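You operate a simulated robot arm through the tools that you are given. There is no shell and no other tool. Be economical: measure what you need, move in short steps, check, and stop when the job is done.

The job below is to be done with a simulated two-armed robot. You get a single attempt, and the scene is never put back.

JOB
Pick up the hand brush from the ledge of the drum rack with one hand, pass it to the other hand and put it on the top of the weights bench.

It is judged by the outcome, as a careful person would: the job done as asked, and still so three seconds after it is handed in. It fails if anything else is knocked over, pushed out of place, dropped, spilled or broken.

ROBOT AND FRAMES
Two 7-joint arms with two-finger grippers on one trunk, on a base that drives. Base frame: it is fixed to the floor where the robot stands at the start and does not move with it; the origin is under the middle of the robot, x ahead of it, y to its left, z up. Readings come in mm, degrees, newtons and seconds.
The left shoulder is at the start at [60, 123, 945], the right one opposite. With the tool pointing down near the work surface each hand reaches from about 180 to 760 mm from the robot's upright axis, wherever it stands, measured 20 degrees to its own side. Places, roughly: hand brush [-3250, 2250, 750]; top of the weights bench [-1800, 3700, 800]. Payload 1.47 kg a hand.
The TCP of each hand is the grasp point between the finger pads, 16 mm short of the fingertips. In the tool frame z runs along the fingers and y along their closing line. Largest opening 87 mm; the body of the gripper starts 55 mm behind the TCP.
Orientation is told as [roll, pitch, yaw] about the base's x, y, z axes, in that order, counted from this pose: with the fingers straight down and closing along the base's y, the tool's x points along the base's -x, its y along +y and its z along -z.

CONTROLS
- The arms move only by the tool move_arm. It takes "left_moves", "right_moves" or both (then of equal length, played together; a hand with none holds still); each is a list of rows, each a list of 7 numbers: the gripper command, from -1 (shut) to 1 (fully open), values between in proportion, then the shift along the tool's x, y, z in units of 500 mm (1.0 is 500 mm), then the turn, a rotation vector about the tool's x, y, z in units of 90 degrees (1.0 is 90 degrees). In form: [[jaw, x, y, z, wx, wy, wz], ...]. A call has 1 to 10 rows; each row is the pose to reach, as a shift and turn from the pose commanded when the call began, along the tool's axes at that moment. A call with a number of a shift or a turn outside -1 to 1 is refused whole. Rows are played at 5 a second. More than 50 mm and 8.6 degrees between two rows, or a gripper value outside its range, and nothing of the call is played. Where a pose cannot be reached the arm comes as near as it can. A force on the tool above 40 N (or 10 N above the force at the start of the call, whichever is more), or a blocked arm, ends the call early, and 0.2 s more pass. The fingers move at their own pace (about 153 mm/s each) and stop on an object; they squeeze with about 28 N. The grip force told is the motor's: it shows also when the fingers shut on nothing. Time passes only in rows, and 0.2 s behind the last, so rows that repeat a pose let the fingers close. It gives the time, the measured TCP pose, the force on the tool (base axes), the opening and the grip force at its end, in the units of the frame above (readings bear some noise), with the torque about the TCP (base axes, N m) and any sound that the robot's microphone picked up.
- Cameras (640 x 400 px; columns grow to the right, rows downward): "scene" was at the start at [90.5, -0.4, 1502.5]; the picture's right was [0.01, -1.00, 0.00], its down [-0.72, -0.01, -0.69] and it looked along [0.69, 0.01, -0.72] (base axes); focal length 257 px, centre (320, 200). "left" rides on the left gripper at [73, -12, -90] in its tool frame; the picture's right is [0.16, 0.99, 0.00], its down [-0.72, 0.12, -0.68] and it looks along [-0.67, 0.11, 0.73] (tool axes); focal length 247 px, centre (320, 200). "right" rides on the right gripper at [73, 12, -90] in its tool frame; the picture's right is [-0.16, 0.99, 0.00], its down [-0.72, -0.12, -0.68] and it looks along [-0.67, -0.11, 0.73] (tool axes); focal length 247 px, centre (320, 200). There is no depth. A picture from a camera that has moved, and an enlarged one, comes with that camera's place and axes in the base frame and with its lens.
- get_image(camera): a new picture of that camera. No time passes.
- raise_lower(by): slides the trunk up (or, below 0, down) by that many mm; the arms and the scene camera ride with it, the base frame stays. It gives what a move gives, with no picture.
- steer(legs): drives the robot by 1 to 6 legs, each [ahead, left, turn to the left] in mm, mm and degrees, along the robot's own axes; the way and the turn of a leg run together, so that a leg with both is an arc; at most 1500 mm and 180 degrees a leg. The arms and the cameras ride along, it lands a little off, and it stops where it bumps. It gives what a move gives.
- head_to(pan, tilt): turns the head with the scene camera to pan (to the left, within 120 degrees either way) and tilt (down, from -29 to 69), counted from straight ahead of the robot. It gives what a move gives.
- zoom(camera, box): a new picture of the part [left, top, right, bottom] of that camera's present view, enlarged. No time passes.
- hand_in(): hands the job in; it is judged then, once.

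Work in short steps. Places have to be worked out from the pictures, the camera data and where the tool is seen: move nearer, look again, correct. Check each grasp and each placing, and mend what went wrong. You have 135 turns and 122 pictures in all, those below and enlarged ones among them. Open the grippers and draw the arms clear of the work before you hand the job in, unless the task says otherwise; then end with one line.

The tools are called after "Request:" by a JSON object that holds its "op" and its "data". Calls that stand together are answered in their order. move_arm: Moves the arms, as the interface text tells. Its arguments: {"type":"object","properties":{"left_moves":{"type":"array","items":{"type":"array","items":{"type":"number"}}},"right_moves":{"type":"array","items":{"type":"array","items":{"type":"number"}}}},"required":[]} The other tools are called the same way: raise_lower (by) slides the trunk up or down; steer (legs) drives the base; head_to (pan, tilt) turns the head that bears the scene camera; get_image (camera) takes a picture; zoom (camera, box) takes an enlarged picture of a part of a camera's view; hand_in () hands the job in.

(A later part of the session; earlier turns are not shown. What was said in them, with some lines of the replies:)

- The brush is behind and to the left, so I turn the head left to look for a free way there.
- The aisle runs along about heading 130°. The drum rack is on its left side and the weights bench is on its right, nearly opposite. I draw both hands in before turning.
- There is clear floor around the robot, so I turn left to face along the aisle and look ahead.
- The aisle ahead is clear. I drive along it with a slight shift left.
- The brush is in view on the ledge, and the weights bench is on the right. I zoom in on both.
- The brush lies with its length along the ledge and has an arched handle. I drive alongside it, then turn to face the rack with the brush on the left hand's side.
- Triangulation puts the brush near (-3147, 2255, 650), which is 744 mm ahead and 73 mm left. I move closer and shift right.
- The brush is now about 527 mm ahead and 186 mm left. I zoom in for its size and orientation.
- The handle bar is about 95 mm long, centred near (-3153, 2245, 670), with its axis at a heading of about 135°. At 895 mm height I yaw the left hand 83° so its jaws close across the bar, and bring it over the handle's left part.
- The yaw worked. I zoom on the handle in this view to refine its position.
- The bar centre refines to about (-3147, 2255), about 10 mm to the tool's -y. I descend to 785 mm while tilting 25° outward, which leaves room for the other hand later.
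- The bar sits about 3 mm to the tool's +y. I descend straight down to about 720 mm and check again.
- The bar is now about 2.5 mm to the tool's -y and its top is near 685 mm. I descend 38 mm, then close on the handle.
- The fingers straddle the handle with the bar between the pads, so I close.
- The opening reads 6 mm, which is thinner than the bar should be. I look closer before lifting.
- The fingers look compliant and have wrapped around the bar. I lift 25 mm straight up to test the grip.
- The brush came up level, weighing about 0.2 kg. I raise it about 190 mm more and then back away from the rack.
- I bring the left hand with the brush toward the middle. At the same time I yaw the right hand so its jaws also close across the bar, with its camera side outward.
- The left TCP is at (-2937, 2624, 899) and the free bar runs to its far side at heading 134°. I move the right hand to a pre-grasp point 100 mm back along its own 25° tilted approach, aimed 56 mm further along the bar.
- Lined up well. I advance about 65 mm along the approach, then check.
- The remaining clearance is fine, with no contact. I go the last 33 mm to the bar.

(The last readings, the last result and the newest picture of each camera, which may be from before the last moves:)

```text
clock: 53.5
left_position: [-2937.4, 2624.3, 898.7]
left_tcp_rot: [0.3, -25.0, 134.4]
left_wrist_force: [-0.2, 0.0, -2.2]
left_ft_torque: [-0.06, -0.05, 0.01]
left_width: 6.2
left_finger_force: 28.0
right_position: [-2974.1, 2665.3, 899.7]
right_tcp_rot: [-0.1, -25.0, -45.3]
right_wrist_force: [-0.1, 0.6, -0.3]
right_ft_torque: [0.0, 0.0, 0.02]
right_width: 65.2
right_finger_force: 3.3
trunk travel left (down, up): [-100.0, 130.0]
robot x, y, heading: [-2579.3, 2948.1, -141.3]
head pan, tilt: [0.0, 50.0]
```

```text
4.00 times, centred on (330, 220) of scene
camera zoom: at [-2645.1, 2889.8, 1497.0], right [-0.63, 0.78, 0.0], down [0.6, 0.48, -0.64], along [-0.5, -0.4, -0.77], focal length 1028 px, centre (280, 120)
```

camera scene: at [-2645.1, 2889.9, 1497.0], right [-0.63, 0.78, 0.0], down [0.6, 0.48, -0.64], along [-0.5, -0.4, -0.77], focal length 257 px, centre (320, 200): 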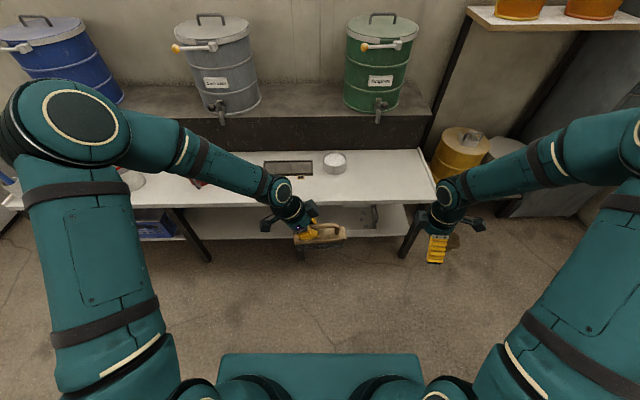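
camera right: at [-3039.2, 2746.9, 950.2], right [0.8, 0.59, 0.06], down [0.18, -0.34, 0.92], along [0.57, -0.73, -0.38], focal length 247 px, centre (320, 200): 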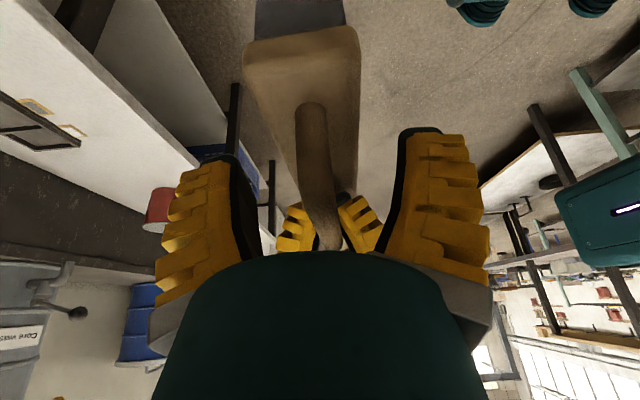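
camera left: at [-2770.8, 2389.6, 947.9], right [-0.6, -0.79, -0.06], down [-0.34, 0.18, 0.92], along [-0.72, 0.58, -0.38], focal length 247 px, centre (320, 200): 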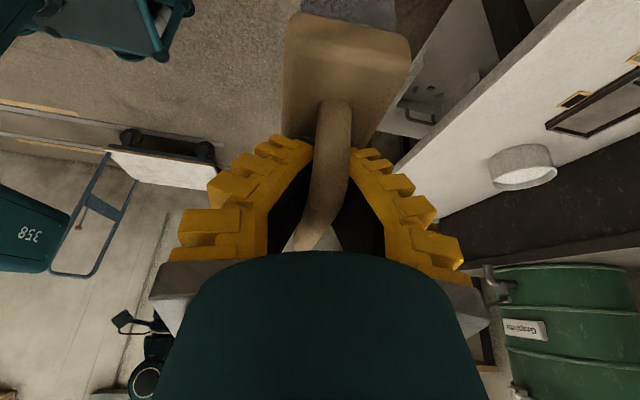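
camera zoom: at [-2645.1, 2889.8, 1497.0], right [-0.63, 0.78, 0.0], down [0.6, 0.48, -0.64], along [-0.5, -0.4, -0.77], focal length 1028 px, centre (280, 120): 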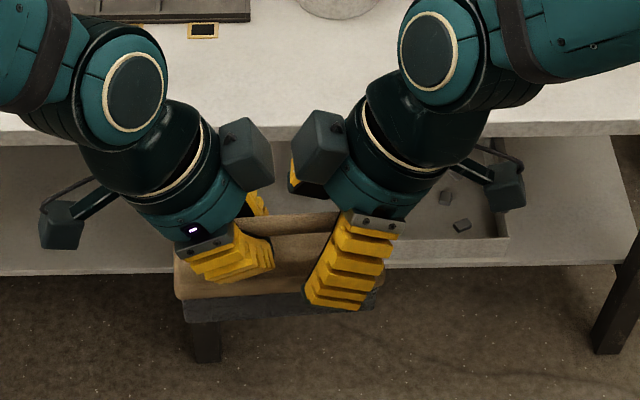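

Similar geometry to the first grasp, so I close the right hand on the bar.

Request:
{"op": "move_arm", "data": {"right_moves": [[-1, 0, 0, 0, 0, 0, 0], [-1, 0, 0, 0, 0, 0, 0], [-1, 0, 0, 0, 0, 0, 0], [-1, 0, 0, 0, 0, 0, 0]]}}

Request:
{"op": "get_image", "data": {"camera": "right"}}

Request:
{"op": "zoom", "data": {"camera": "scene", "box": [270, 170, 390, 270]}}

```text
clock: 54.5
left_position: [-2937.0, 2625.1, 896.9]
left_tcp_rot: [0.2, -25.1, 134.4]
left_wrist_force: [-0.1, -0.6, 0.1]
left_ft_torque: [-0.03, -0.02, -0.01]
left_width: 5.9
left_finger_force: 28.2
right_position: [-2975.1, 2664.5, 900.0]
right_tcp_rot: [0.0, -24.9, -45.3]
right_wrist_force: [0.3, -0.3, -1.7]
right_ft_torque: [0.01, 0.03, -0.01]
right_width: 5.7
right_finger_force: 27.9
trunk travel left (down, up): [-100.0, 130.0]
robot x, y, heading: [-2575.6, 2945.3, -141.4]
head pan, tilt: [0.0, 50.0]
```

```text
84 pictures are left
camera right: at [-3039.3, 2747.1, 950.2], right [0.8, 0.59, 0.07], down [0.18, -0.34, 0.92], along [0.57, -0.73, -0.38], focal length 247 px, centre (320, 200)
```

right: 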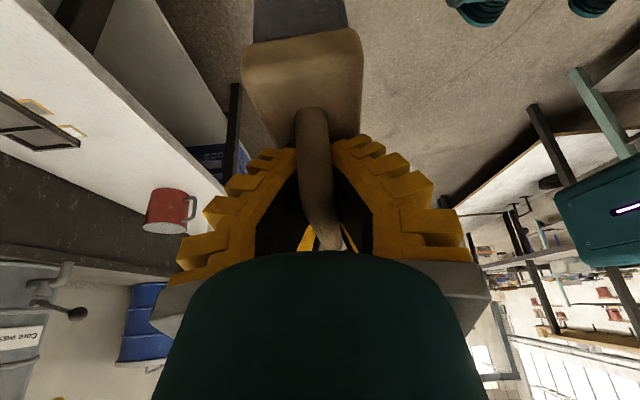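

```text
4.00 times, centred on (330, 220) of scene
camera zoom: at [-2645.1, 2889.9, 1497.0], right [-0.63, 0.78, 0.0], down [0.6, 0.48, -0.64], along [-0.5, -0.4, -0.77], focal length 1028 px, centre (280, 120)
```

zoom: 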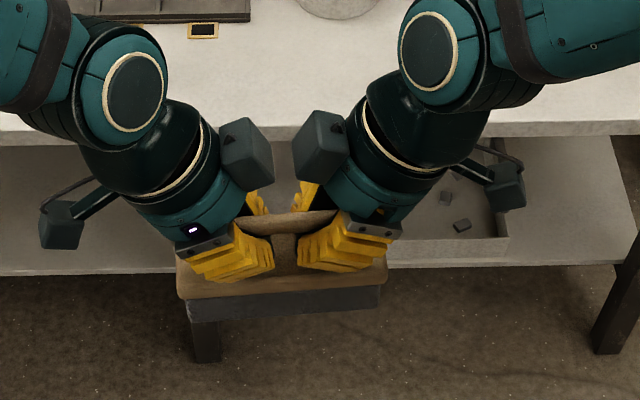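

Both hands hold the handle. I open the left hand to 65 mm, then retreat it 100 mm along its own approach line.

Request:
{"op": "move_arm", "data": {"left_moves": [[0.4, 0, 0, 0, 0, 0, 0], [0.4, 0, 0, 0, 0, 0, 0], [0.4, 0, 0, 0, 0, 0, 0], [0.4, 0, 0, -0.05, 0, 0, 0], [0.4, 0, 0, -0.12, 0, 0, 0], [0.4, 0, 0, -0.2, 0, 0, 0]]}}

Request:
{"op": "get_image", "data": {"camera": "right"}}

Request:
{"op": "zoom", "data": {"camera": "scene", "box": [220, 140, 460, 300]}}

```text
clock: 55.9
left_position: [-2906.9, 2593.3, 987.8]
left_tcp_rot: [0.3, -25.0, 134.4]
left_wrist_force: [0.0, 0.4, -0.5]
left_ft_torque: [0.0, 0.01, 0.01]
left_width: 65.3
left_finger_force: 3.2
right_position: [-2974.2, 2664.2, 900.8]
right_tcp_rot: [-0.1, -25.1, -45.5]
right_wrist_force: [-0.2, -0.1, -1.3]
right_ft_torque: [0.03, 0.01, -0.02]
right_width: 5.9
right_finger_force: 27.2
trunk travel left (down, up): [-100.0, 130.0]
robot x, y, heading: [-2576.6, 2944.6, -141.2]
head pan, tilt: [0.0, 50.0]
```

```text
82 pictures are left
camera right: at [-3038.7, 2747.2, 950.6], right [0.8, 0.59, 0.06], down [0.18, -0.34, 0.92], along [0.57, -0.73, -0.38], focal length 247 px, centre (320, 200)
```

right: 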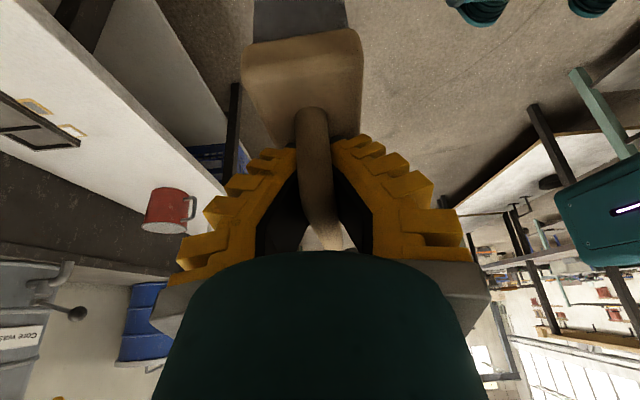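

```text
2.50 times, centred on (340, 220) of scene
camera zoom: at [-2644.2, 2890.1, 1497.1], right [-0.63, 0.78, 0.0], down [0.6, 0.48, -0.64], along [-0.5, -0.4, -0.77], focal length 642 px, centre (270, 150)
```

zoom: 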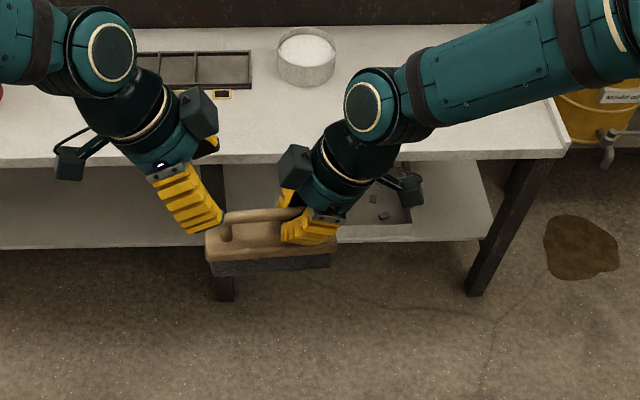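

The transfer succeeded. I move the left hand clear to its side and raise the brush a little for carrying.

Request:
{"op": "move_arm", "data": {"left_moves": [[0.4, 0.05, -0.05, -0.025, 0, 0, 0], [0.4, 0.1, -0.1, -0.05, 0, 0, 0], [0.4, 0.15, -0.15, -0.076, 0, 0, 0], [0.4, 0.2, -0.2, -0.1, 0, 0, 0], [0.4, 0.272, -0.25, -0.127, 0, 0, 0]], "right_moves": [[-1, -0.014, 0.02, -0.029, 0, 0, 0], [-1, -0.027, 0.04, -0.058, 0, 0, 0], [-1, -0.041, 0.06, -0.087, 0, 0, 0], [-1, -0.054, 0.08, -0.116, 0, 0, 0], [-1, -0.068, 0.1, -0.145, 0, 0, 0]]}}

Request:
{"op": "steer", "data": {"legs": [[0, 0, -88]]}}

Request:
{"op": "head_to", "data": {"pan": -60, "tilt": 35}}

Request:
{"op": "get_image", "data": {"camera": "scene"}}

```text
clock: 57.1
left_position: [-2712.5, 2576.8, 987.0]
left_tcp_rot: [0.4, -25.0, 134.4]
left_wrist_force: [0.8, -0.9, -1.0]
left_ft_torque: [-0.03, 0.03, 0.02]
left_width: 65.4
left_finger_force: 3.6
right_position: [-2939.4, 2699.0, 981.5]
right_tcp_rot: [-0.2, -24.9, -45.3]
right_wrist_force: [-0.3, -0.3, -2.2]
right_ft_torque: [0.05, 0.06, -0.01]
right_width: 6.0
right_finger_force: 27.9
trunk travel left (down, up): [-100.0, 130.0]
robot x, y, heading: [-2578.5, 2945.0, -141.1]
head pan, tilt: [0.0, 50.0]
```

```text
clock: 61.2
left_position: [-2950.2, 3068.3, 987.6]
left_tcp_rot: [0.3, -25.0, 46.6]
left_wrist_force: [-0.4, 0.4, -1.0]
left_ft_torque: [0.01, 0.0, -0.03]
left_width: 65.5
left_finger_force: 2.6
right_position: [-2837.9, 3298.6, 980.9]
right_tcp_rot: [-0.1, -25.1, -133.3]
right_wrist_force: [-0.6, -0.8, -1.8]
right_ft_torque: [0.02, -0.03, -0.05]
right_width: 6.2
right_finger_force: 28.4
trunk travel left (down, up): [-100.0, 130.0]
robot x, y, heading: [-2581.1, 2946.7, 130.7]
head pan, tilt: [0.0, 50.0]
```

```text
clock: 62.5
left_position: [-2952.2, 3068.3, 988.4]
left_tcp_rot: [0.3, -25.0, 46.5]
left_wrist_force: [0.0, 0.3, 0.2]
left_ft_torque: [-0.03, 0.0, 0.04]
left_width: 65.3
left_finger_force: 3.7
right_position: [-2837.6, 3298.3, 982.2]
right_tcp_rot: [0.0, -24.9, -133.3]
right_wrist_force: [0.0, -0.1, -1.4]
right_ft_torque: [0.02, -0.04, 0.01]
right_width: 6.0
right_finger_force: 28.7
trunk travel left (down, up): [-100.0, 130.0]
robot x, y, heading: [-2577.8, 2946.1, 130.7]
head pan, tilt: [-60.0, 35.0]
```

```text
80 pictures are left
camera scene: at [-2554.8, 3035.2, 1518.8], right [0.94, -0.33, 0.0], down [-0.19, -0.54, -0.82], along [0.27, 0.77, -0.57], focal length 257 px, centre (320, 200)
```

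scene: 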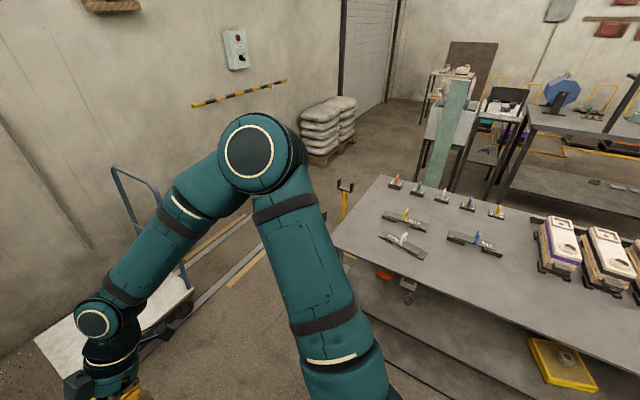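

The bench is in view with free space near its front edge. I zoom in to locate its edges and height.

Request:
{"op": "zoom", "data": {"camera": "scene", "box": [320, 160, 600, 340]}}

```text
2.22 times, centred on (460, 250) of scene
camera zoom: at [-2554.8, 3035.2, 1518.8], right [0.94, -0.33, 0.0], down [-0.19, -0.54, -0.82], along [0.27, 0.77, -0.57], focal length 571 px, centre (9, 89)
```

zoom: 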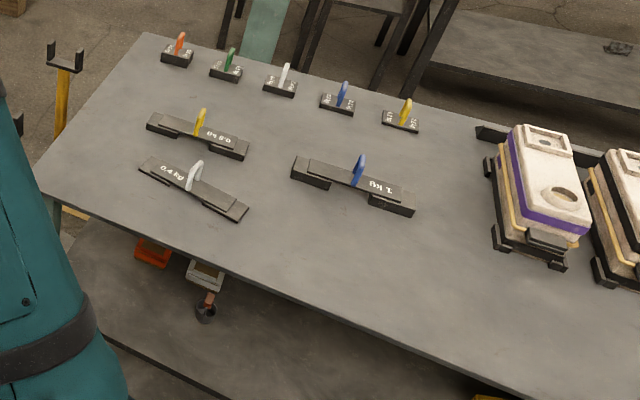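

The bench top is at about z=845, with its aisle corner near (-2279, 3669). There is a free spot around (-1931, 3394). I turn to face the bench and look again before approaching.

Request:
{"op": "steer", "data": {"legs": [[0, 0, -93.4]]}}

Request:
{"op": "head_to", "data": {"pan": 0, "tilt": 42}}

Request:
{"op": "get_image", "data": {"camera": "scene"}}

Request:
{"op": "get_image", "data": {"camera": "right"}}

```text
clock: 66.8
left_position: [-2435.2, 3313.1, 989.2]
left_tcp_rot: [0.2, -25.0, -46.3]
left_wrist_force: [-0.9, 0.4, 0.7]
left_ft_torque: [0.01, 0.01, 0.01]
left_width: 65.4
left_finger_force: 3.1
right_position: [-2210.7, 3187.8, 981.0]
right_tcp_rot: [0.0, -25.0, 133.9]
right_wrist_force: [-0.6, -0.4, -1.6]
right_ft_torque: [-0.04, 0.0, 0.02]
right_width: 6.2
right_finger_force: 28.3
trunk travel left (down, up): [-100.0, 130.0]
robot x, y, heading: [-2578.4, 2946.0, 37.9]
head pan, tilt: [-60.0, 35.0]
```

```text
clock: 68.1
left_position: [-2435.5, 3313.4, 988.7]
left_tcp_rot: [0.2, -25.0, -46.3]
left_wrist_force: [0.1, 0.5, 0.4]
left_ft_torque: [-0.03, 0.02, -0.01]
left_width: 65.5
left_finger_force: 2.6
right_position: [-2212.8, 3187.6, 981.0]
right_tcp_rot: [-0.2, -25.1, 133.9]
right_wrist_force: [0.6, 0.5, -2.3]
right_ft_torque: [-0.02, -0.02, -0.04]
right_width: 5.8
right_finger_force: 28.3
trunk travel left (down, up): [-100.0, 130.0]
robot x, y, heading: [-2578.3, 2942.7, 38.0]
head pan, tilt: [0.0, 42.0]
```

```text
78 pictures are left
camera scene: at [-2503.2, 3002.0, 1508.3], right [0.61, -0.79, 0.0], down [-0.53, -0.41, -0.74], along [0.59, 0.46, -0.67], focal length 257 px, centre (320, 200)
```

scene: 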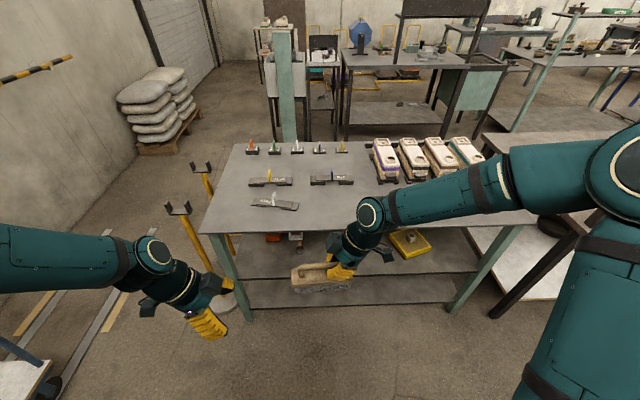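

```text
77 pictures are left
camera right: at [-2147.6, 3105.5, 1030.6], right [-0.81, -0.58, 0.07], down [-0.17, 0.34, 0.92], along [-0.56, 0.74, -0.38], focal length 247 px, centre (320, 200)
```

right: 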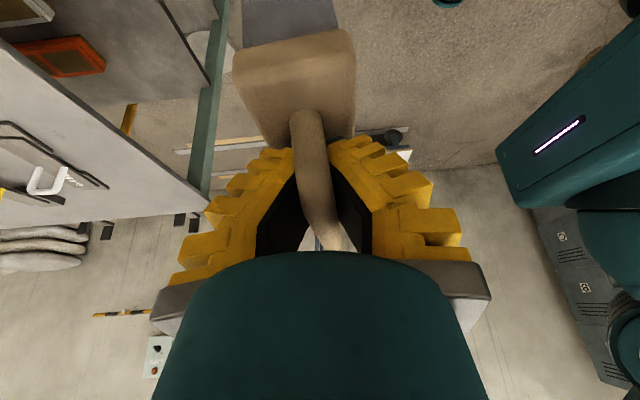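

Brush still held well. I drive 230 mm toward the bench, with the brush bottom about 70 mm above the top.

Request:
{"op": "steer", "data": {"legs": [[230, -25, 0]]}}

Request:
{"op": "head_to", "data": {"pan": -5, "tilt": 52}}

Request:
{"op": "get_image", "data": {"camera": "scene"}}

```text
clock: 69.9
left_position: [-2239.0, 3434.2, 987.5]
left_tcp_rot: [0.4, -25.0, -46.2]
left_wrist_force: [0.8, -0.3, 0.0]
left_ft_torque: [-0.08, 0.05, 0.01]
left_width: 65.4
left_finger_force: 2.9
right_position: [-2015.4, 3309.9, 980.8]
right_tcp_rot: [0.0, -25.1, 133.9]
right_wrist_force: [-0.4, -0.4, -2.0]
right_ft_torque: [-0.03, 0.0, 0.03]
right_width: 5.8
right_finger_force: 28.4
trunk travel left (down, up): [-100.0, 130.0]
robot x, y, heading: [-2377.4, 3070.4, 38.2]
head pan, tilt: [0.0, 42.0]
```

```text
clock: 70.6
left_position: [-2240.6, 3434.3, 988.4]
left_tcp_rot: [0.3, -25.0, -46.2]
left_wrist_force: [0.4, -0.1, -0.2]
left_ft_torque: [0.0, 0.03, -0.02]
left_width: 65.2
left_finger_force: 2.9
right_position: [-2016.4, 3308.9, 980.9]
right_tcp_rot: [-0.2, -25.0, 133.9]
right_wrist_force: [-0.5, -0.1, -0.8]
right_ft_torque: [-0.05, -0.04, -0.03]
right_width: 6.0
right_finger_force: 27.7
trunk travel left (down, up): [-100.0, 130.0]
robot x, y, heading: [-2380.1, 3069.6, 38.2]
head pan, tilt: [-5.0, 52.0]
```

```text
76 pictures are left
camera scene: at [-2310.9, 3112.2, 1494.4], right [0.54, -0.84, 0.0], down [-0.66, -0.43, -0.62], along [0.52, 0.34, -0.79], focal length 257 px, centre (320, 200)
```

scene: 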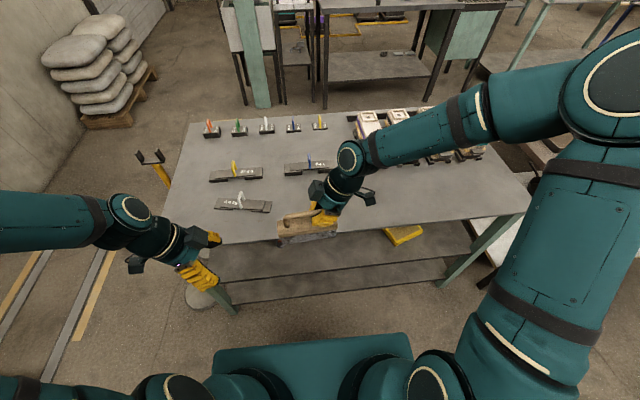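

I extend the right arm over the bench, about 132 mm forward and 72 mm right. That keeps clear of the 0.4 kg weight.

Request:
{"op": "move_arm", "data": {"right_moves": [[-1, 0.033, -0.066, -0.015, 0, 0, 0], [-1, 0.066, -0.132, -0.031, 0, 0, 0], [-1, 0.098, -0.197, -0.046, 0, 0, 0], [-1, 0.131, -0.263, -0.061, 0, 0, 0], [-1, 0.131, -0.263, -0.061, 0, 0, 0]]}}

Request:
{"op": "get_image", "data": {"camera": "scene"}}

Request:
{"op": "get_image", "data": {"camera": "right"}}

Request:
{"op": "zoom", "data": {"camera": "scene", "box": [250, 150, 410, 250]}}

```text
clock: 71.8
left_position: [-2240.4, 3433.3, 988.2]
left_tcp_rot: [0.2, -25.1, -46.3]
left_wrist_force: [0.7, -0.5, 0.5]
left_ft_torque: [0.01, -0.01, 0.01]
left_width: 65.5
left_finger_force: 3.7
right_position: [-1869.7, 3348.0, 980.5]
right_tcp_rot: [-0.2, -25.0, 134.0]
right_wrist_force: [-0.8, 0.7, -1.1]
right_ft_torque: [-0.06, -0.06, -0.03]
right_width: 6.0
right_finger_force: 28.2
trunk travel left (down, up): [-100.0, 130.0]
robot x, y, heading: [-2382.4, 3066.6, 37.9]
head pan, tilt: [-5.0, 52.0]
```

```text
75 pictures are left
camera scene: at [-2311.2, 3112.1, 1494.4], right [0.54, -0.84, 0.0], down [-0.66, -0.43, -0.62], along [0.52, 0.34, -0.79], focal length 257 px, centre (320, 200)
```

scene: 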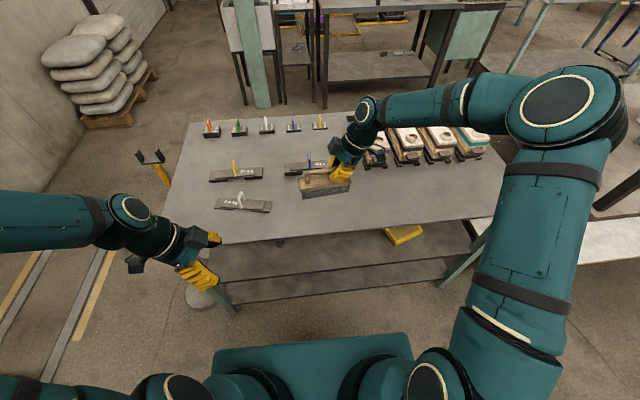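

```text
74 pictures are left
camera right: at [-1806.7, 3266.5, 1029.8], right [-0.81, -0.58, 0.07], down [-0.17, 0.34, 0.92], along [-0.56, 0.74, -0.38], focal length 247 px, centre (320, 200)
```

right: 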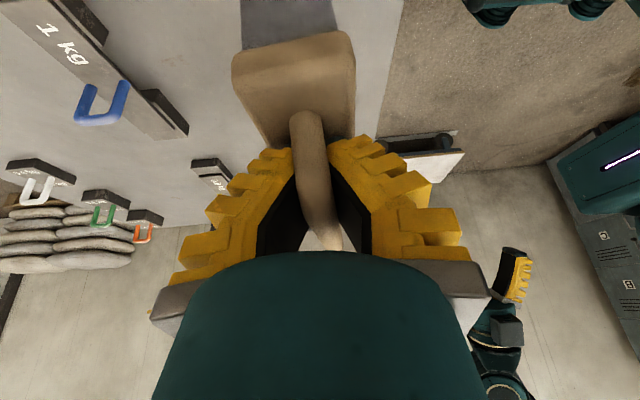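

```text
4.00 times, centred on (330, 200) of scene
camera zoom: at [-2311.2, 3112.1, 1494.4], right [0.54, -0.84, 0.0], down [-0.66, -0.43, -0.62], along [0.52, 0.34, -0.79], focal length 1028 px, centre (280, 200)
```

zoom: 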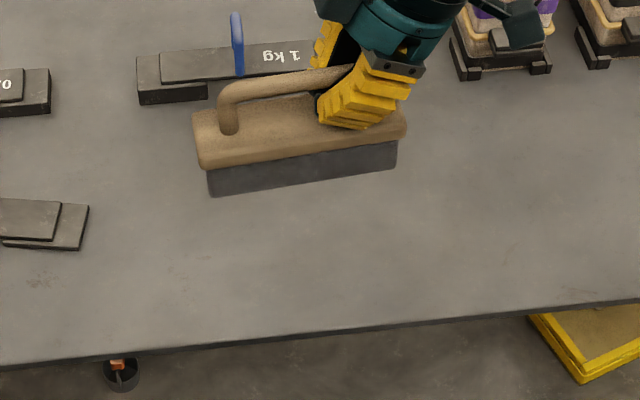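

The brush sits about 70 mm inside the edge, clear of the weights. I lower it 45 mm.

Request:
{"op": "move_arm", "data": {"right_moves": [[-1, 0.019, 0, 0.041, 0, 0, 0], [-1, 0.038, 0, 0.082, 0, 0, 0], [-1, 0.038, 0, 0.082, 0, 0, 0]]}}

Request:
{"op": "get_image", "data": {"camera": "right"}}

Request:
{"op": "zoom", "data": {"camera": "scene", "box": [250, 150, 410, 250]}}

```text
clock: 72.6
left_position: [-2239.8, 3434.0, 988.3]
left_tcp_rot: [0.2, -25.1, -46.3]
left_wrist_force: [-0.1, -0.5, 0.8]
left_ft_torque: [0.04, -0.03, -0.01]
left_width: 65.4
left_finger_force: 2.6
right_position: [-1871.8, 3349.8, 934.9]
right_tcp_rot: [-0.1, -25.1, 133.9]
right_wrist_force: [0.1, 0.3, -1.8]
right_ft_torque: [-0.03, -0.04, -0.02]
right_width: 6.0
right_finger_force: 27.6
trunk travel left (down, up): [-100.0, 130.0]
robot x, y, heading: [-2380.4, 3065.3, 38.1]
head pan, tilt: [-5.0, 52.0]
```

```text
72 pictures are left
camera right: at [-1807.7, 3266.9, 984.4], right [-0.81, -0.58, 0.07], down [-0.17, 0.34, 0.92], along [-0.56, 0.74, -0.38], focal length 247 px, centre (320, 200)
```

right: 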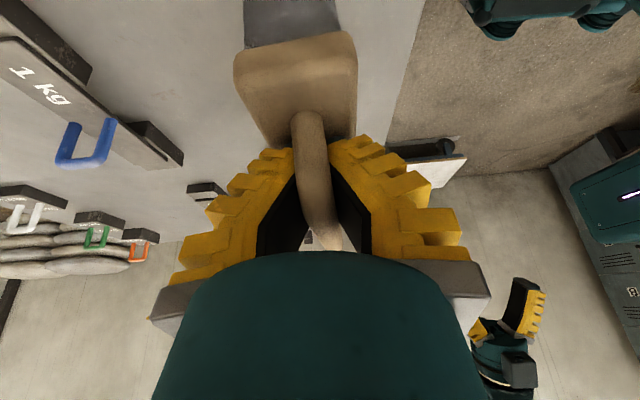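

```text
4.00 times, centred on (330, 200) of scene
camera zoom: at [-2311.0, 3112.2, 1494.4], right [0.54, -0.84, 0.0], down [-0.66, -0.43, -0.62], along [0.52, 0.34, -0.79], focal length 1028 px, centre (280, 200)
```

zoom: 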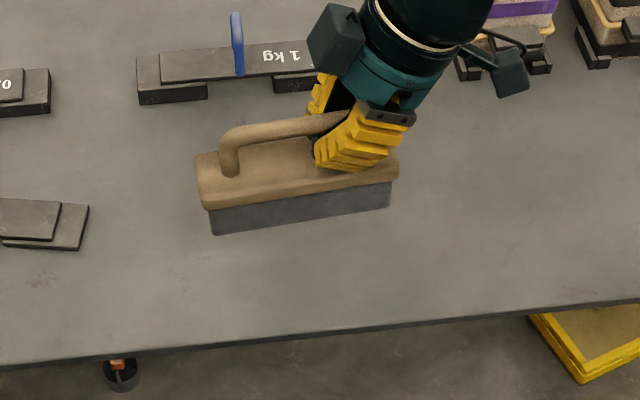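

Not yet in contact. I lower in 4 mm steps while watching the force.

Request:
{"op": "move_arm", "data": {"right_moves": [[-1, 0.0034, 0, 0.0073, 0, 0, 0], [-1, 0.0068, 0, 0.0145, 0, 0, 0], [-1, 0.0102, 0, 0.0218, 0, 0, 0], [-1, 0.0135, 0, 0.029, 0, 0, 0], [-1, 0.0135, 0, 0.029, 0, 0, 0]]}}

Request:
{"op": "zoom", "data": {"camera": "scene", "box": [250, 150, 410, 250]}}

```text
clock: 73.8
left_position: [-2239.8, 3433.6, 988.0]
left_tcp_rot: [0.3, -25.0, -46.3]
left_wrist_force: [0.4, 0.5, 0.3]
left_ft_torque: [-0.03, -0.01, 0.03]
left_width: 65.4
left_finger_force: 3.2
right_position: [-1871.3, 3350.2, 920.5]
right_tcp_rot: [-0.1, -25.0, 133.9]
right_wrist_force: [0.0, 0.3, -2.3]
right_ft_torque: [-0.03, -0.02, 0.03]
right_width: 5.9
right_finger_force: 28.3
trunk travel left (down, up): [-100.0, 130.0]
robot x, y, heading: [-2381.1, 3066.3, 38.0]
head pan, tilt: [-5.0, 52.0]
```

```text
4.00 times, centred on (330, 200) of scene
camera zoom: at [-2310.8, 3112.3, 1494.4], right [0.54, -0.84, 0.0], down [-0.66, -0.43, -0.62], along [0.52, 0.34, -0.79], focal length 1028 px, centre (280, 200)
```

zoom: 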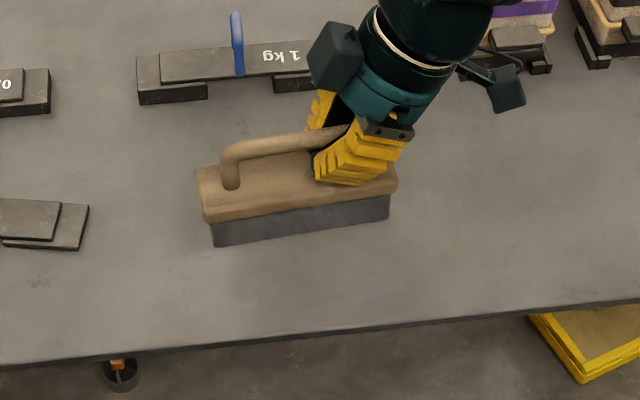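

No contact yet at 920 mm. I continue down in 4 mm steps.

Request:
{"op": "move_arm", "data": {"right_moves": [[-1, 0.0034, 0, 0.0073, 0, 0, 0], [-1, 0.0068, 0, 0.0145, 0, 0, 0], [-1, 0.0102, 0, 0.0218, 0, 0, 0], [-1, 0.0135, 0, 0.029, 0, 0, 0], [-1, 0.0135, 0, 0.029, 0, 0, 0]]}}

Request:
{"op": "zoom", "data": {"camera": "scene", "box": [250, 150, 410, 250]}}

```text
clock: 75.0
left_position: [-2240.2, 3434.3, 988.6]
left_tcp_rot: [0.3, -25.0, -46.3]
left_wrist_force: [0.3, 0.1, -0.4]
left_ft_torque: [0.01, 0.01, 0.0]
left_width: 65.1
left_finger_force: 3.1
right_position: [-1872.6, 3347.9, 903.0]
right_tcp_rot: [-0.1, -25.0, 133.9]
right_wrist_force: [-0.7, -0.2, -2.6]
right_ft_torque: [-0.02, -0.06, 0.0]
right_width: 6.0
right_finger_force: 28.1
trunk travel left (down, up): [-100.0, 130.0]
robot x, y, heading: [-2377.8, 3067.7, 38.1]
head pan, tilt: [-5.0, 52.0]
```

```text
4.00 times, centred on (330, 200) of scene
camera zoom: at [-2310.8, 3112.3, 1494.4], right [0.54, -0.84, 0.0], down [-0.66, -0.43, -0.62], along [0.52, 0.34, -0.79], focal length 1028 px, centre (280, 200)
```

zoom: 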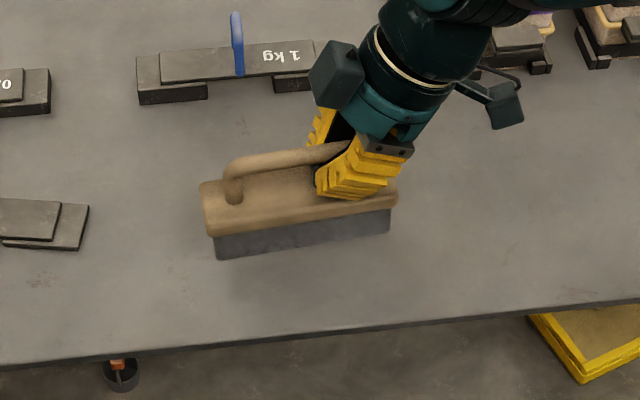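

Still no contact force. I continue down.

Request:
{"op": "move_arm", "data": {"right_moves": [[-1, 0.0034, 0, 0.0073, 0, 0, 0], [-1, 0.0068, 0, 0.0145, 0, 0, 0], [-1, 0.0102, 0, 0.0218, 0, 0, 0], [-1, 0.0135, 0, 0.029, 0, 0, 0], [-1, 0.0135, 0, 0.029, 0, 0, 0]]}}

Request:
{"op": "zoom", "data": {"camera": "scene", "box": [250, 150, 410, 250]}}

```text
clock: 76.2
left_position: [-2240.3, 3433.6, 987.8]
left_tcp_rot: [0.3, -25.0, -46.3]
left_wrist_force: [0.2, -0.1, 0.6]
left_ft_torque: [0.0, -0.01, -0.02]
left_width: 65.6
left_finger_force: 3.1
right_position: [-1871.9, 3347.8, 886.9]
right_tcp_rot: [-0.1, -25.1, 133.9]
right_wrist_force: [0.7, 1.2, -1.2]
right_ft_torque: [-0.02, -0.01, 0.0]
right_width: 5.9
right_finger_force: 27.8
trunk travel left (down, up): [-100.0, 130.0]
robot x, y, heading: [-2381.9, 3067.5, 38.2]
head pan, tilt: [-5.0, 52.0]
```

```text
4.00 times, centred on (330, 200) of scene
camera zoom: at [-2310.8, 3112.3, 1494.4], right [0.54, -0.84, 0.0], down [-0.66, -0.43, -0.62], along [0.52, 0.34, -0.79], focal length 1028 px, centre (280, 200)
```

zoom: 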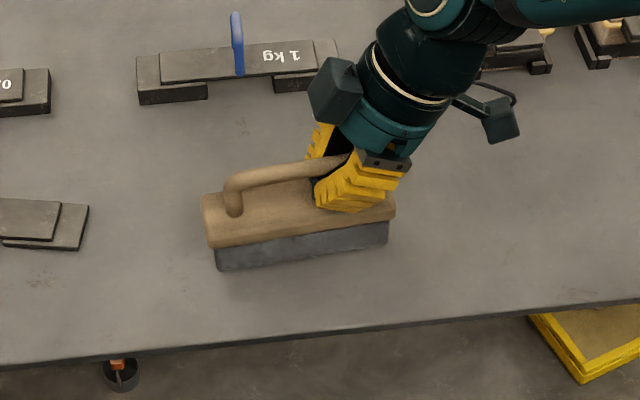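

The gap and shadow are shrinking, and there is still no contact. I continue.

Request:
{"op": "move_arm", "data": {"right_moves": [[-1, 0.0025, 0, 0.0054, 0, 0, 0], [-1, 0.005, 0, 0.0108, 0, 0, 0], [-1, 0.0075, 0, 0.0162, 0, 0, 0], [-1, 0.01, 0, 0.0217, 0, 0, 0], [-1, 0.0125, 0, 0.0271, 0, 0, 0], [-1, 0.0125, 0, 0.0271, 0, 0, 0]]}}

Request:
{"op": "zoom", "data": {"camera": "scene", "box": [250, 150, 410, 250]}}

Request:
{"op": "get_image", "data": {"camera": "left"}}

```text
clock: 77.6
left_position: [-2240.7, 3434.0, 988.9]
left_tcp_rot: [0.4, -25.0, -46.2]
left_wrist_force: [0.0, -0.6, 0.0]
left_ft_torque: [0.02, -0.03, 0.04]
left_width: 65.1
left_finger_force: 2.9
right_position: [-1872.3, 3349.9, 874.8]
right_tcp_rot: [-0.5, -25.1, 134.0]
right_wrist_force: [0.8, -0.2, 19.4]
right_ft_torque: [-0.17, -0.13, 0.05]
right_width: 5.9
right_finger_force: 27.1
trunk travel left (down, up): [-100.0, 130.0]
robot x, y, heading: [-2380.0, 3065.7, 38.1]
head pan, tilt: [-5.0, 52.0]
```

```text
4.00 times, centred on (330, 200) of scene
camera zoom: at [-2312.2, 3111.4, 1494.7], right [0.54, -0.84, 0.0], down [-0.66, -0.43, -0.62], along [0.52, 0.34, -0.79], focal length 1028 px, centre (280, 200)
```

zoom: 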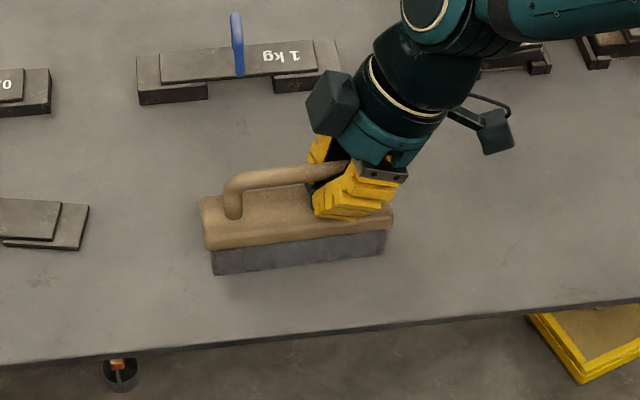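

```text
66 pictures are left
camera left: at [-2320.3, 3499.4, 1039.5], right [0.61, 0.79, -0.06], down [0.33, -0.19, 0.92], along [0.72, -0.59, -0.38], focal length 247 px, centre (320, 200)
```

left: 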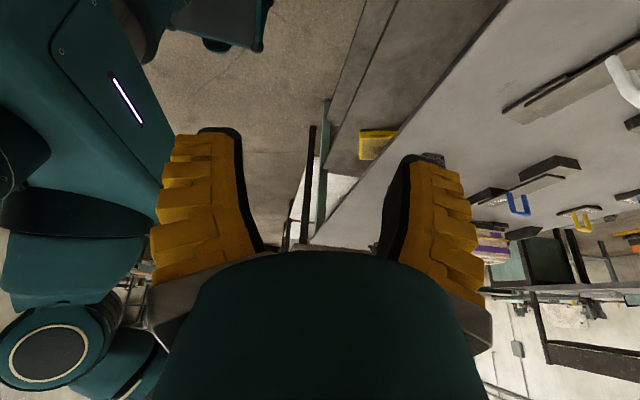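

The brush is in contact with the bench top, with 19 N pushing up. I ease up 4 mm to relieve the press before releasing.

Request:
{"op": "move_arm", "data": {"right_moves": [[-1, -0.0015, 0, -0.0033, 0, 0, 0], [-1, -0.003, 0, -0.0065, 0, 0, 0], [-1, -0.003, 0, -0.0065, 0, 0, 0]]}}

```text
clock: 78.4
left_position: [-2240.2, 3433.5, 988.1]
left_tcp_rot: [0.4, -25.0, -46.3]
left_wrist_force: [0.1, -0.3, -0.8]
left_ft_torque: [0.02, 0.0, -0.01]
left_width: 65.4
left_finger_force: 2.1
right_position: [-1871.3, 3347.9, 875.8]
right_tcp_rot: [0.0, -25.0, 133.8]
right_wrist_force: [-1.2, 0.7, 2.6]
right_ft_torque: [0.02, -0.03, 0.05]
right_width: 6.1
right_finger_force: 28.3
trunk travel left (down, up): [-100.0, 130.0]
robot x, y, heading: [-2381.7, 3067.3, 38.1]
head pan, tilt: [-5.0, 52.0]
```

The contact is light now, so I open the right hand gently.

Request:
{"op": "move_arm", "data": {"right_moves": [[-0.5, 0, 0, 0, 0, 0, 0], [0, 0, 0, 0, 0, 0, 0], [0.4, 0, 0, 0, 0, 0, 0], [0.4, 0, 0, 0, 0, 0, 0], [0.4, 0, 0, 0, 0, 0, 0]]}}

Request:
{"op": "zoom", "data": {"camera": "scene", "box": [250, 150, 410, 250]}}

Request:
{"op": "get_image", "data": {"camera": "right"}}

```text
clock: 79.6
left_position: [-2239.9, 3434.0, 988.0]
left_tcp_rot: [0.4, -25.1, -46.3]
left_wrist_force: [0.0, -0.5, 0.4]
left_ft_torque: [-0.01, -0.01, 0.0]
left_width: 65.2
left_finger_force: 3.0
right_position: [-1871.0, 3348.3, 877.3]
right_tcp_rot: [-0.1, -25.1, 133.9]
right_wrist_force: [0.1, 0.0, 0.7]
right_ft_torque: [0.01, 0.01, 0.01]
right_width: 65.4
right_finger_force: 3.1
trunk travel left (down, up): [-100.0, 130.0]
robot x, y, heading: [-2380.8, 3066.6, 37.8]
head pan, tilt: [-5.0, 52.0]
```

```text
4.00 times, centred on (330, 200) of scene
camera zoom: at [-2310.9, 3112.3, 1494.4], right [0.54, -0.84, 0.0], down [-0.66, -0.43, -0.62], along [0.52, 0.34, -0.79], focal length 1028 px, centre (280, 200)
```

zoom: 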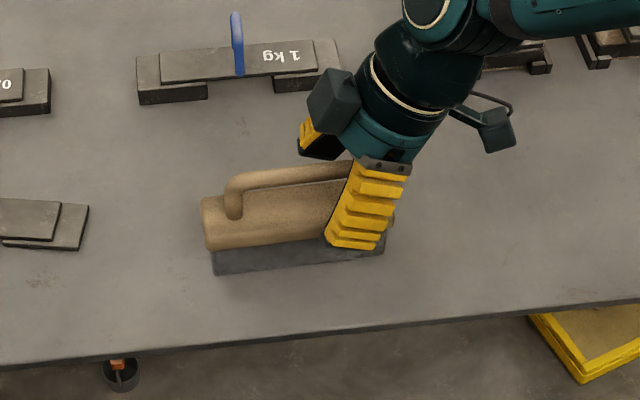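

```text
64 pictures are left
camera right: at [-1807.6, 3265.8, 926.4], right [-0.81, -0.58, 0.07], down [-0.17, 0.34, 0.92], along [-0.56, 0.74, -0.38], focal length 247 px, centre (320, 200)
```

right: 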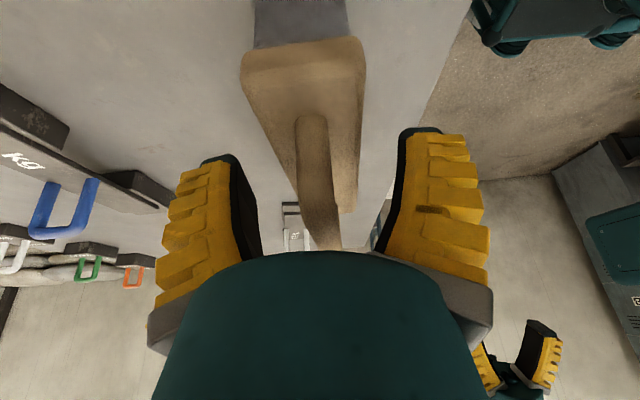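

Released and the brush is standing still. I withdraw the right hand along its approach line and then upward.

Request:
{"op": "move_arm", "data": {"right_moves": [[0.4, 0, 0, -0.05, 0, 0, 0], [0.4, 0, 0, -0.12, 0, 0, 0], [0.4, 0, 0.0, -0.2, 0, 0, 0], [0.4, -0.03, 0.05, -0.27, 0, 0, 0], [0.4, -0.06, 0.12, -0.32, 0, 0, 0], [0.4, -0.06, 0.2, -0.32, 0, 0, 0]]}}

Request:
{"op": "steer", "data": {"legs": [[-250, 0, 0]]}}

Request:
{"op": "get_image", "data": {"camera": "scene"}}

Request:
{"op": "zoom", "data": {"camera": "scene", "box": [200, 60, 440, 210]}}

```text
clock: 81.0
left_position: [-2241.3, 3433.5, 988.9]
left_tcp_rot: [0.4, -25.0, -46.4]
left_wrist_force: [-0.3, -0.5, 0.7]
left_ft_torque: [-0.02, 0.01, -0.02]
left_width: 65.4
left_finger_force: 3.1
right_position: [-1917.9, 3248.1, 1034.1]
right_tcp_rot: [0.0, -25.1, 133.9]
right_wrist_force: [0.4, -0.3, -0.7]
right_ft_torque: [0.0, -0.02, 0.03]
right_width: 65.7
right_finger_force: 3.2
trunk travel left (down, up): [-100.0, 130.0]
robot x, y, heading: [-2379.5, 3066.9, 38.1]
head pan, tilt: [-5.0, 52.0]
```

```text
clock: 82.8
left_position: [-2437.5, 3279.1, 988.3]
left_tcp_rot: [0.4, -25.0, -46.6]
left_wrist_force: [-0.5, 0.4, 0.7]
left_ft_torque: [0.04, -0.02, 0.02]
left_width: 65.3
left_finger_force: 3.6
right_position: [-2113.7, 3093.4, 1033.7]
right_tcp_rot: [0.0, -25.0, 133.8]
right_wrist_force: [-0.3, -0.3, 0.5]
right_ft_torque: [0.03, -0.01, -0.02]
right_width: 65.5
right_finger_force: 3.4
trunk travel left (down, up): [-100.0, 130.0]
robot x, y, heading: [-2581.1, 2914.9, 37.6]
head pan, tilt: [-5.0, 52.0]
```

```text
63 pictures are left
camera scene: at [-2509.1, 2957.6, 1494.5], right [0.54, -0.84, 0.0], down [-0.66, -0.43, -0.62], along [0.52, 0.33, -0.79], focal length 257 px, centre (320, 200)
```

scene: 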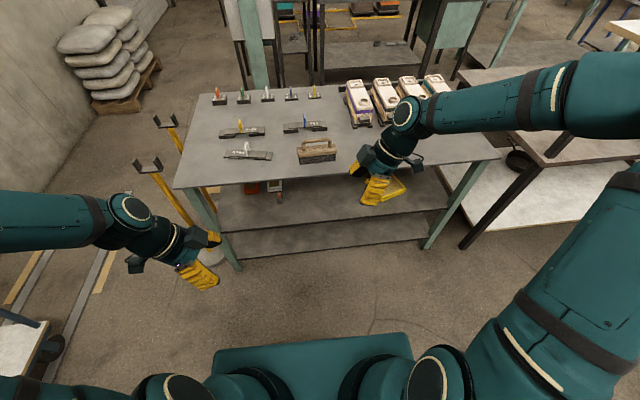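

```text
2.67 times, centred on (320, 135) of scene
camera zoom: at [-2509.1, 2957.6, 1494.5], right [0.54, -0.84, 0.0], down [-0.66, -0.43, -0.62], along [0.52, 0.33, -0.79], focal length 685 px, centre (320, 373)
```

zoom: 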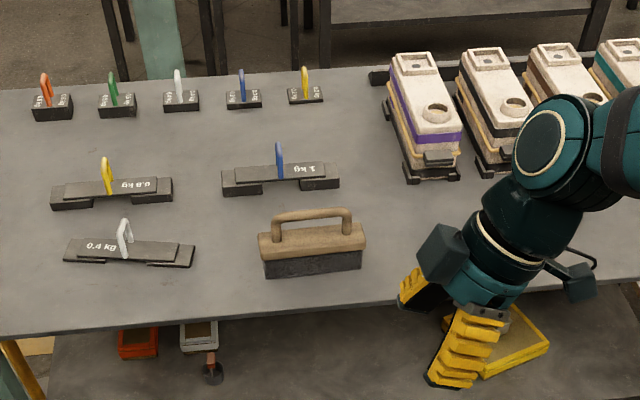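

The brush stands upright on the bench top with nothing else disturbed, and both hands are clear. I open both grippers fully and hand in.

Request:
{"op": "move_arm", "data": {"left_moves": [[1, 0, 0, 0, 0, 0, 0], [1, 0, 0, 0, 0, 0, 0]], "right_moves": [[1, 0, 0, 0, 0, 0, 0], [1, 0, 0, 0, 0, 0, 0]]}}

Request:
{"op": "hand_in", "data": {}}

```text
clock: 83.4
left_position: [-2437.6, 3279.4, 988.6]
left_tcp_rot: [0.3, -25.1, -46.6]
left_wrist_force: [-0.3, 0.1, 0.4]
left_ft_torque: [0.03, 0.01, -0.01]
left_width: 87.0
left_finger_force: 0.0
right_position: [-2113.4, 3094.7, 1033.9]
right_tcp_rot: [-0.1, -25.1, 133.6]
right_wrist_force: [0.3, 0.2, -0.1]
right_ft_torque: [0.02, 0.01, 0.03]
right_width: 87.3
right_finger_force: 0.0
trunk travel left (down, up): [-100.0, 130.0]
robot x, y, heading: [-2578.6, 2914.3, 37.9]
head pan, tilt: [-5.0, 52.0]
```

```text
The job is handed in.
```

I picked up the hand brush with the left hand, passed it to the right hand and set it upright on top of the weights bench; in the last picture nothing else had been moved.
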